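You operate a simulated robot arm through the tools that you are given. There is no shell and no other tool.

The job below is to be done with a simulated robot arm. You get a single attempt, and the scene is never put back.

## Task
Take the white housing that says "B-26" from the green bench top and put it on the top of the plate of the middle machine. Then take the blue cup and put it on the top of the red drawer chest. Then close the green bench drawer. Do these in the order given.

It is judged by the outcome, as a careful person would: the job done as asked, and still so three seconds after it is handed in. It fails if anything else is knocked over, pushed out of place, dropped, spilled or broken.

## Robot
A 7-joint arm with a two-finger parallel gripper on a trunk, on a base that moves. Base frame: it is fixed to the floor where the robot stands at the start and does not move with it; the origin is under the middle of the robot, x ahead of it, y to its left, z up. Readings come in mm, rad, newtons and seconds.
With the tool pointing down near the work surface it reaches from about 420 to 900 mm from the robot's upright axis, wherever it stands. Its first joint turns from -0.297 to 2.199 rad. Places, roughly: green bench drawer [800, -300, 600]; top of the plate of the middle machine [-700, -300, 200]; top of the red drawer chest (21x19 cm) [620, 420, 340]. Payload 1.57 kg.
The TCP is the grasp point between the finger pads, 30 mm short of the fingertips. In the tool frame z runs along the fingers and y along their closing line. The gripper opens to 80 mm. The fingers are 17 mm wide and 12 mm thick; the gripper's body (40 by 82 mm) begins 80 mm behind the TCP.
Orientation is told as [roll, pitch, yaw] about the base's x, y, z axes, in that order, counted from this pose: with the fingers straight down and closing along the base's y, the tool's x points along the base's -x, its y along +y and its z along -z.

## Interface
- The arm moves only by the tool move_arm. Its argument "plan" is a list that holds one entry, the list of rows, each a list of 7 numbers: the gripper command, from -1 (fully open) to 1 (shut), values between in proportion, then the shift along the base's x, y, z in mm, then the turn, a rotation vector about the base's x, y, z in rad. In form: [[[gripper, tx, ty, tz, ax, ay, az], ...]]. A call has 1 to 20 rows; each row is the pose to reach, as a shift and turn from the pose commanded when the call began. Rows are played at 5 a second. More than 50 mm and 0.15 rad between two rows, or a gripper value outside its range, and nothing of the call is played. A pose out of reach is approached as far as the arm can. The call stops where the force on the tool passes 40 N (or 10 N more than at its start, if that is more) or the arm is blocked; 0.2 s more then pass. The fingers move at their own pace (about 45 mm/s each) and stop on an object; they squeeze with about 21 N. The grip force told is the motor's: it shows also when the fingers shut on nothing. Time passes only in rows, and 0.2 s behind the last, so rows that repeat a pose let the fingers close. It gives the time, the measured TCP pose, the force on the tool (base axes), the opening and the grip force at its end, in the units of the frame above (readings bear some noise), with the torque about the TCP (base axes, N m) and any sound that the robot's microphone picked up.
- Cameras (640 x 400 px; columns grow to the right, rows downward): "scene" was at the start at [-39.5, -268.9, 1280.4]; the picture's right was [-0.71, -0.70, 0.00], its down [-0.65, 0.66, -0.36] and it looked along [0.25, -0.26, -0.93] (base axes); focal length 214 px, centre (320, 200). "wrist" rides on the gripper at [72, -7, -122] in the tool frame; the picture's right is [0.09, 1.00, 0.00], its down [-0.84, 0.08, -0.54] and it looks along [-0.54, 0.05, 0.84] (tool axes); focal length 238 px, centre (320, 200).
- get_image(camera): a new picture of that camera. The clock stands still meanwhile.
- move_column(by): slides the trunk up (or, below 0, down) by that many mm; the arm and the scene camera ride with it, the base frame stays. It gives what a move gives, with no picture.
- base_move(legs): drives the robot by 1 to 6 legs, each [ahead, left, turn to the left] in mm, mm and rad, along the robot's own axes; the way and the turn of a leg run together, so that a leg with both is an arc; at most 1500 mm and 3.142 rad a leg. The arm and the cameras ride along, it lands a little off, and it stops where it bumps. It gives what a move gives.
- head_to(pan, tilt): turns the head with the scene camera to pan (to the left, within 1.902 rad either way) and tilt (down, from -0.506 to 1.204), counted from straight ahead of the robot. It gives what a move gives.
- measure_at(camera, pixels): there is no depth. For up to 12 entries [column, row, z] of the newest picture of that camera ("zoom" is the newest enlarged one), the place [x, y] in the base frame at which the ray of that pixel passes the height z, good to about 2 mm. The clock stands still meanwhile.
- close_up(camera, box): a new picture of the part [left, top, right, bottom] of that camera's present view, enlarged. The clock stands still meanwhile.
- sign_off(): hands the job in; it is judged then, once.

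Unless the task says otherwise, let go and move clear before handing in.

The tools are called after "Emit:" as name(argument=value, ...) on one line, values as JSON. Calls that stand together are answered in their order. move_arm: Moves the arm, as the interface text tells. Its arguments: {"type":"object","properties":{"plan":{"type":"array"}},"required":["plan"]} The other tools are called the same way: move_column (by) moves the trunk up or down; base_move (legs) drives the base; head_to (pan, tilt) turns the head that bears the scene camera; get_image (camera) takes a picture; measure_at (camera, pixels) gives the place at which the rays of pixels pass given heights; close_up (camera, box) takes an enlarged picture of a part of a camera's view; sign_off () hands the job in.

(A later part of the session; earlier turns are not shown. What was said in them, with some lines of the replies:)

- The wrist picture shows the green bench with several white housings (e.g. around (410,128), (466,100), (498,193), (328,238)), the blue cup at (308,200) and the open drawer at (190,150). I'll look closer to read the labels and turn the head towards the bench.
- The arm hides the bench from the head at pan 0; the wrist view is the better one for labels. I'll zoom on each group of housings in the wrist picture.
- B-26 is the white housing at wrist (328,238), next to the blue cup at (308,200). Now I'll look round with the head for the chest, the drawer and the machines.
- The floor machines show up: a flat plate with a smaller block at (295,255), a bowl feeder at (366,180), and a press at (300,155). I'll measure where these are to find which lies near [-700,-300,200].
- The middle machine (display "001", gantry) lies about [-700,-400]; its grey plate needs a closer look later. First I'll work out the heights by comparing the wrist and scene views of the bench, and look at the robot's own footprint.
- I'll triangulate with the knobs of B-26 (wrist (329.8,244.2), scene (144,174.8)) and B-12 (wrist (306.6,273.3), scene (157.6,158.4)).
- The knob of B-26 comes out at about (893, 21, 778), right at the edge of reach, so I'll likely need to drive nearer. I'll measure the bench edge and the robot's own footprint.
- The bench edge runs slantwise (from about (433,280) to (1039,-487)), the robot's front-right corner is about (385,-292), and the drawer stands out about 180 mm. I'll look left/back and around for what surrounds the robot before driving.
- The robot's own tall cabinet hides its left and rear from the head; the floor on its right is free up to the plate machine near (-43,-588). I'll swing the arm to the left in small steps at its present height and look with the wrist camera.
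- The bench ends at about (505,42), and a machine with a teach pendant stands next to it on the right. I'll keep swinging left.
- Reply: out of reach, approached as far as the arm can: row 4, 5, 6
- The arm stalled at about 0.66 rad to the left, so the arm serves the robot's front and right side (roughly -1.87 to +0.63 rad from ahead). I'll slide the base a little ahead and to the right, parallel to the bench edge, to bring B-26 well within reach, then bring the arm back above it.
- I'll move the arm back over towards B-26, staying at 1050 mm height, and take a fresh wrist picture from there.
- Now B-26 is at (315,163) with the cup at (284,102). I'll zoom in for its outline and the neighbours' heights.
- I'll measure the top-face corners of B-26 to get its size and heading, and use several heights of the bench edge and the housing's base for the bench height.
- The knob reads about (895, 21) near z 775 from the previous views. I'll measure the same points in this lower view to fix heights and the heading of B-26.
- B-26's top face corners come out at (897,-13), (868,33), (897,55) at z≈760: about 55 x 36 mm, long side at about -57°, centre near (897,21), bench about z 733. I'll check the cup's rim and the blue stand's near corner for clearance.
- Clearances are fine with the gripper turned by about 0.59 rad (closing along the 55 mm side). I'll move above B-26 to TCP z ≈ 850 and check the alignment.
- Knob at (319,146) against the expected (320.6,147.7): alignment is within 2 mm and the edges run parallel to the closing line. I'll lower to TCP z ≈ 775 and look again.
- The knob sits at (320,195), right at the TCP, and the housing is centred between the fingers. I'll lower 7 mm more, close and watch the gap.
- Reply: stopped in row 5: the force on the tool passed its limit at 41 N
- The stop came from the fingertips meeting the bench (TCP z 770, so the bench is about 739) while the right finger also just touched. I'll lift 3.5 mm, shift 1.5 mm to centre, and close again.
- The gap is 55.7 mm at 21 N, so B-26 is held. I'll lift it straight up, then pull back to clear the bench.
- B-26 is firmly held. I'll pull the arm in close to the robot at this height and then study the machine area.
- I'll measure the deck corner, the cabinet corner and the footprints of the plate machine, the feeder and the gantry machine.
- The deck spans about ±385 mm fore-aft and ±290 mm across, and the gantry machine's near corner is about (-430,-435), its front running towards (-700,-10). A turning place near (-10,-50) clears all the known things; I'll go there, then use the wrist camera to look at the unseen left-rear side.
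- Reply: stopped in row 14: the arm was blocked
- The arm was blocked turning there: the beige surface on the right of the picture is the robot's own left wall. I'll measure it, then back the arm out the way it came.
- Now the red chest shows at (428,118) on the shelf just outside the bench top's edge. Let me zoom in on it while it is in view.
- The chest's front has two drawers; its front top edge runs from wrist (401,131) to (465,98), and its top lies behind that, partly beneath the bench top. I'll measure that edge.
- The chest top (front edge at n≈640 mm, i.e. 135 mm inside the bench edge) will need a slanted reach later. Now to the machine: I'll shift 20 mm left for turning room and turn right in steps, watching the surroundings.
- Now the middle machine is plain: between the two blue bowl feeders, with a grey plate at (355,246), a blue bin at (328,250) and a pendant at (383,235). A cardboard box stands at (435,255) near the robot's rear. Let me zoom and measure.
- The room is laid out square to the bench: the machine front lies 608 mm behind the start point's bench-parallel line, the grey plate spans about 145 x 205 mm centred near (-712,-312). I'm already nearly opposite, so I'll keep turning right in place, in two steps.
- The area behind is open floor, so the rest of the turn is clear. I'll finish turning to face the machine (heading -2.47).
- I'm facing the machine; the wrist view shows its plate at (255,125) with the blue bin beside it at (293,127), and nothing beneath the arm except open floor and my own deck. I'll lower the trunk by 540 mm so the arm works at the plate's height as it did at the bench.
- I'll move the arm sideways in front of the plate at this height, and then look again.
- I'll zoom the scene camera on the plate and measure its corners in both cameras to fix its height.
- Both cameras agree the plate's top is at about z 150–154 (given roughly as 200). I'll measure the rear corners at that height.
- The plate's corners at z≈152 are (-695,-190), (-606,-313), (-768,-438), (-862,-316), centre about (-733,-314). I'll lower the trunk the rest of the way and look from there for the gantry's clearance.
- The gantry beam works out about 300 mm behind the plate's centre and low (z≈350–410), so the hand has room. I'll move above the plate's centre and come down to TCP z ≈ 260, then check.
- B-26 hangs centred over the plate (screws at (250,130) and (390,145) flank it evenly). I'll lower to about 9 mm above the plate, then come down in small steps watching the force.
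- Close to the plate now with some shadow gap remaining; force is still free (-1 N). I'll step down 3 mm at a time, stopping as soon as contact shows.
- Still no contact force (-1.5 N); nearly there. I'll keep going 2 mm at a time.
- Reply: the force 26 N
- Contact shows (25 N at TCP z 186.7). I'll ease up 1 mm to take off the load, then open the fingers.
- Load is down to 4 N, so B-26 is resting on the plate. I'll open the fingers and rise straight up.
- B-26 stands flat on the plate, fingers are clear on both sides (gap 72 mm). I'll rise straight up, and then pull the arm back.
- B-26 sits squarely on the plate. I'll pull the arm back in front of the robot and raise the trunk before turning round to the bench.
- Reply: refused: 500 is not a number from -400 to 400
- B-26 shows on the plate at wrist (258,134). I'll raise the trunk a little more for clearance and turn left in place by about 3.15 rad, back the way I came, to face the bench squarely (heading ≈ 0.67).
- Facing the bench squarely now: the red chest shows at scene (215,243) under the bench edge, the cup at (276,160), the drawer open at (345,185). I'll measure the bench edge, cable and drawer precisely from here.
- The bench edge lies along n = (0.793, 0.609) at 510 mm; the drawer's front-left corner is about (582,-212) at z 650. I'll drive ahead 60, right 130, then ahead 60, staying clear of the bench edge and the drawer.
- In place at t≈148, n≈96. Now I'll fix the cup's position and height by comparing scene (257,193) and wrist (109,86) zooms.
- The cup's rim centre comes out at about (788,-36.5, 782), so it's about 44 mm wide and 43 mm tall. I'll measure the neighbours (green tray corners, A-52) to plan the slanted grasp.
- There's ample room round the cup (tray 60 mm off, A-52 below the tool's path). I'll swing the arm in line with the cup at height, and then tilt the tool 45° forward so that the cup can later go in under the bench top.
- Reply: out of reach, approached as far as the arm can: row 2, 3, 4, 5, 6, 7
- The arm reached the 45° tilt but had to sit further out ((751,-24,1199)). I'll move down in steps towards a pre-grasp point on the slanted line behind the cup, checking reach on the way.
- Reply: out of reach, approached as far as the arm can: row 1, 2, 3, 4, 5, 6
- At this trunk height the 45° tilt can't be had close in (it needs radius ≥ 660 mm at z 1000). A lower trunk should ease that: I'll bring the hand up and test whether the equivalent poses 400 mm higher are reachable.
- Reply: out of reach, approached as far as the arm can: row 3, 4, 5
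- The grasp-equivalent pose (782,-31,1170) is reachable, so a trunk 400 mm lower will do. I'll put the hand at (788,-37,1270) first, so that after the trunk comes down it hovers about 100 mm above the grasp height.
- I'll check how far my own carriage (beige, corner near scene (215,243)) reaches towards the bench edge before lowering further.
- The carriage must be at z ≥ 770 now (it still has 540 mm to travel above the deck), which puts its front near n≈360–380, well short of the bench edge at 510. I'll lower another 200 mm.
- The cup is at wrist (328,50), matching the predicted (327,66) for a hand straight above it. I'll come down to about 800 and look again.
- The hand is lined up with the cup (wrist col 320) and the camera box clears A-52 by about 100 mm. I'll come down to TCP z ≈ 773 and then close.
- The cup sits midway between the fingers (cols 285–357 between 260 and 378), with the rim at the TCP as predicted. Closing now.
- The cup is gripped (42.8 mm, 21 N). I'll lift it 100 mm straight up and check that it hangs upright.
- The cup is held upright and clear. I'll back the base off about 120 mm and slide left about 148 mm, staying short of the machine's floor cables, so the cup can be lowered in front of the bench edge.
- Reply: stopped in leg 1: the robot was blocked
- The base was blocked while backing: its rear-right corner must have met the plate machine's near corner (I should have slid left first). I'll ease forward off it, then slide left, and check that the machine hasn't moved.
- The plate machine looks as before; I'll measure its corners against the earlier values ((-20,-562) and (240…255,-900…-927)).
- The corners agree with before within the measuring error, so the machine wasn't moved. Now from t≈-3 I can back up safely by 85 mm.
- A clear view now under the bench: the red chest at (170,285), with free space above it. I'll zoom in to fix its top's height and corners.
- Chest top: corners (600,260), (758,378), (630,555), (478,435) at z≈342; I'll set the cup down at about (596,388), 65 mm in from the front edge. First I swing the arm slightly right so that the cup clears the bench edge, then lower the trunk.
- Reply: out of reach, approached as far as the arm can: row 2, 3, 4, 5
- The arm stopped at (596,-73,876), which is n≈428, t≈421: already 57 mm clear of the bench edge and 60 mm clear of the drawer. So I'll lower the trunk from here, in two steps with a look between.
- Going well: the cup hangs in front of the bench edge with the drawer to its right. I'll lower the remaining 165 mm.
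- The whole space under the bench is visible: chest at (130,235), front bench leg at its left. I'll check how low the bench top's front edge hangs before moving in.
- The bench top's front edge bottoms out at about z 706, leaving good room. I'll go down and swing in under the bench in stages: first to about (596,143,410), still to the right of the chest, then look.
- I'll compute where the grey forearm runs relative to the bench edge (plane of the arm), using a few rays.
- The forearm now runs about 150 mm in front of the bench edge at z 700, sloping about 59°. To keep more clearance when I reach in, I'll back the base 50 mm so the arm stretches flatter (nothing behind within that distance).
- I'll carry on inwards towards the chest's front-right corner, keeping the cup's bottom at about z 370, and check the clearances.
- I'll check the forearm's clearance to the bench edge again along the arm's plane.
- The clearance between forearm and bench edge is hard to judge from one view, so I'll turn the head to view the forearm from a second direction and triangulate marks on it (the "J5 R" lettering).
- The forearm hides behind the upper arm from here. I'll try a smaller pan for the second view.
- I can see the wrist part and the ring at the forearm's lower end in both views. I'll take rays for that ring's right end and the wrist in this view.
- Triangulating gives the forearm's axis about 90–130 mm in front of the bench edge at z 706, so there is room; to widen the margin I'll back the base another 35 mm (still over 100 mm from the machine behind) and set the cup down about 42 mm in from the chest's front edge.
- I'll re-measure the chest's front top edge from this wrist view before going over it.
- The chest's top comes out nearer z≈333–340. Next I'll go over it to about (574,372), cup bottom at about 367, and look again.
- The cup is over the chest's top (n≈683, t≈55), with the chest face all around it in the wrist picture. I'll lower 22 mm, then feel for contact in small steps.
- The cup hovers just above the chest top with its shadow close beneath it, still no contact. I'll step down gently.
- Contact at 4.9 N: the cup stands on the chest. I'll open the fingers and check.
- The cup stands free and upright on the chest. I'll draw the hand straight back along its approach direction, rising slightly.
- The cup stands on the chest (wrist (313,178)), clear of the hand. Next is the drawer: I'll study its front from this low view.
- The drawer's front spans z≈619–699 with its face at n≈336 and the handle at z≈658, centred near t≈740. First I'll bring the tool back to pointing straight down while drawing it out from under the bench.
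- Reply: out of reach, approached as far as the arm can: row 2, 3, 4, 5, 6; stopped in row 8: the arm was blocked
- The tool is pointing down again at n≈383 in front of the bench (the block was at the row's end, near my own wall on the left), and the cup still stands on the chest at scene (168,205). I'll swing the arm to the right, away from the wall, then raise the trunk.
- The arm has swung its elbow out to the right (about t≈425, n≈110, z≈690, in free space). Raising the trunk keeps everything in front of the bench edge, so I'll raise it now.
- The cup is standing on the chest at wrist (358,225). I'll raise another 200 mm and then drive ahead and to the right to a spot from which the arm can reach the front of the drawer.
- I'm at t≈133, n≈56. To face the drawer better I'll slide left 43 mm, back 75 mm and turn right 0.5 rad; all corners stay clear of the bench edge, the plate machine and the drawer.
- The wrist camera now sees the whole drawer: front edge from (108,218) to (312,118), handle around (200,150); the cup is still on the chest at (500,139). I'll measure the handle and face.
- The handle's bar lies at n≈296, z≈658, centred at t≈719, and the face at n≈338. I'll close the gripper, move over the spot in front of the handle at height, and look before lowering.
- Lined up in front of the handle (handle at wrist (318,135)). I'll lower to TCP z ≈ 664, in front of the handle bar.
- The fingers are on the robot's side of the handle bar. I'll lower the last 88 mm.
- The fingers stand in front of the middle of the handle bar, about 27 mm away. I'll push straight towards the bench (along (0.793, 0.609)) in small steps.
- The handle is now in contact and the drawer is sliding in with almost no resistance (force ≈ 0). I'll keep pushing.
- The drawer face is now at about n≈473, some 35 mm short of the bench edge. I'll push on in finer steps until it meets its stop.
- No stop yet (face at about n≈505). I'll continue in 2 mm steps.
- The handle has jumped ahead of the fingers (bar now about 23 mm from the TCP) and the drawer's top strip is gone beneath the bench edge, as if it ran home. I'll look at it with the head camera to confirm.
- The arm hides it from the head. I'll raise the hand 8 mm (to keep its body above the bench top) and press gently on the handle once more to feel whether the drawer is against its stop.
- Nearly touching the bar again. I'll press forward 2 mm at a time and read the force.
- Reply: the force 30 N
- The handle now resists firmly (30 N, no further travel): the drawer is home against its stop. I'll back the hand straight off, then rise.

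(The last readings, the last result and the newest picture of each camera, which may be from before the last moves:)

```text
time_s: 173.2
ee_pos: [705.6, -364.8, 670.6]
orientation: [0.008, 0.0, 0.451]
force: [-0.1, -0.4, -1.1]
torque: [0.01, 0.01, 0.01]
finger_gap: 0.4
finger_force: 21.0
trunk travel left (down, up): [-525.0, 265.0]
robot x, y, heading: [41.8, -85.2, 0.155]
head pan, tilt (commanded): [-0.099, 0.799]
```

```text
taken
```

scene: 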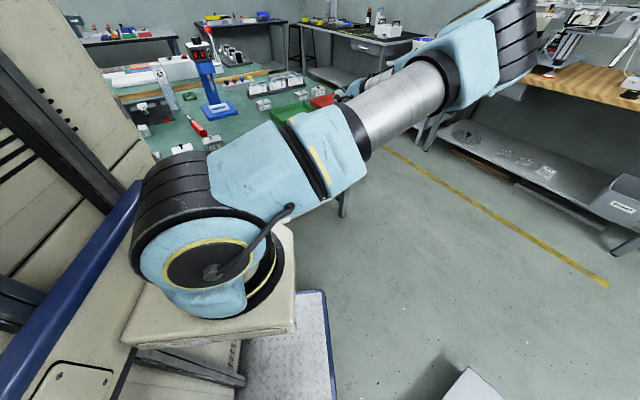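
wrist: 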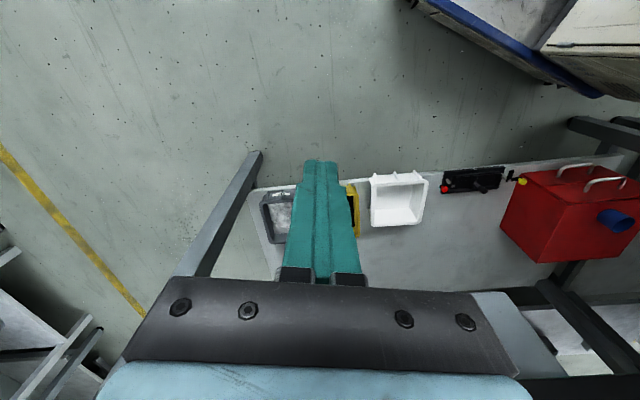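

The drawer stayed shut and the cup stands on the chest at (612,220). I'll raise the arm and take a last look round at the bench, the drawer and the chest.

Emit:
move_arm(plan=[[[1, -10, -8, 40, 0, 0, 0], [1, -20, -15, 80, 0, 0, 0], [1, -30, -23, 120, 0, 0, 0], [1, -40, -30, 160, 0, 0, 0], [1, -50, -38, 200, 0, 0, 0], [1, -60, -46, 240, 0, 0, 0], [1, -60, -46, 240, 0, 0, 0]]])

Emit:
get_image(camera="wrist")

Emit:
close_up(camera="wrist", box=[420, 120, 640, 280])

Emit:
close_up(camera="wrist", box=[180, 120, 420, 280])

```text
time_s: 174.8
ee_pos: [644.1, -408.7, 909.1]
orientation: [0.008, 0.002, 0.452]
force: [0.1, -0.2, -0.3]
torque: [0.01, 0.0, 0.01]
finger_gap: 0.0
finger_force: 20.1
trunk travel left (down, up): [-525.0, 265.0]
robot x, y, heading: [39.1, -84.6, 0.159]
head pan, tilt (commanded): [-0.099, 0.799]
```

```text
taken
```

wrist: 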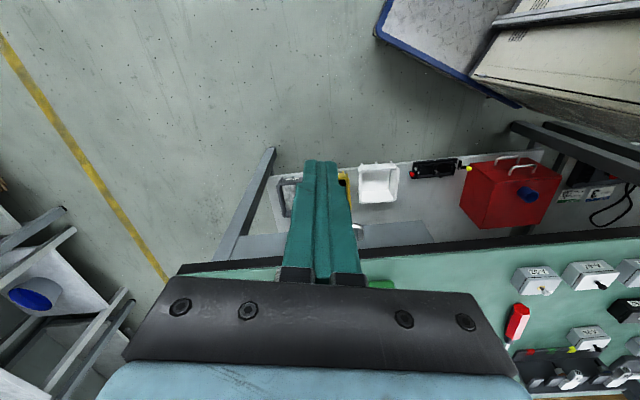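

```text
2.50 times, centred on (530, 200) of wrist
```

zoom: 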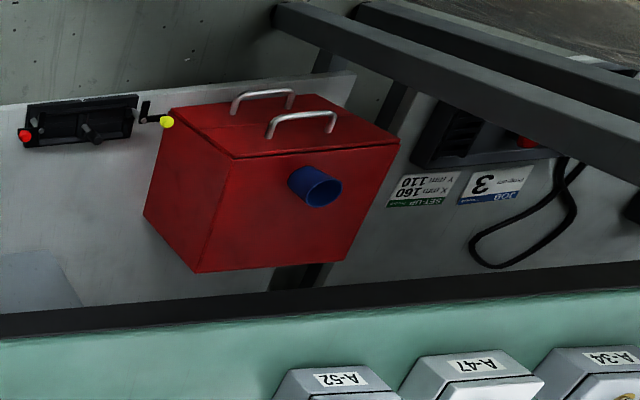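

```text
2.50 times, centred on (300, 200) of wrist
```

zoom: 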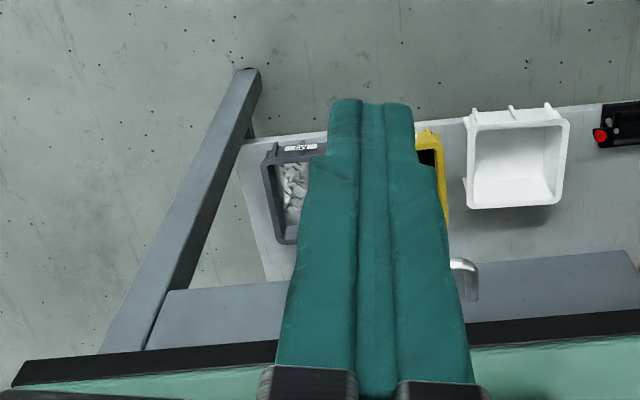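

The cup stands upright on the red chest, the drawer face sits back under the bench edge, and nothing is near the hand. One last look over the bench top before handing in.

Emit:
head_to(pan=0.15, tilt=0.55)

Emit:
get_image(camera="scene")

```text
time_s: 175.6
ee_pos: [643.9, -409.5, 909.5]
orientation: [0.009, 0.001, 0.452]
force: [-0.1, 1.0, 0.7]
torque: [0.02, 0.0, 0.01]
finger_gap: 0.2
finger_force: 20.7
trunk travel left (down, up): [-525.0, 265.0]
robot x, y, heading: [38.6, -88.2, 0.161]
head pan, tilt (commanded): [0.15, 0.55]
```

```text
taken
```

scene: 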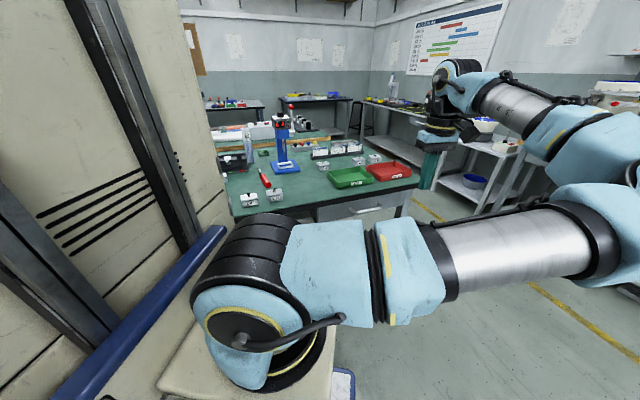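

The bench top is in order and the drawer front with its handle at (365,210) sits flush under the bench edge. The cup is on the red chest and B-26 is on the machine's plate, so I'm handing in.

Emit:
sign_off()

```text
The job is handed in.
```

The job is done in the order given, and I've handed it in:

1. **B-26:** the white housing is on the grey plate of the middle machine, near its centre. I last saw it there just before driving back to the bench, and did not look at it again before handing in.
2. **Blue cup:** it stands upright on top of the red drawer chest, about 4 cm in from the front edge. I had to reach in under the bench top to place it.
3. **Drawer:** the green bench drawer is shut. It resisted firmly (about 30 N) with no further travel, and stayed shut when I backed away.

While carrying the cup, the robot's rear corner bumped the flat plate machine standing on the floor. I measured that machine's near corners afterwards, and they matched the earlier readings to within about 10 mm, which is about what I can measure. As far as I can tell, it did not move.

I saw nothing else knocked over or out of place in my last look over the bench.
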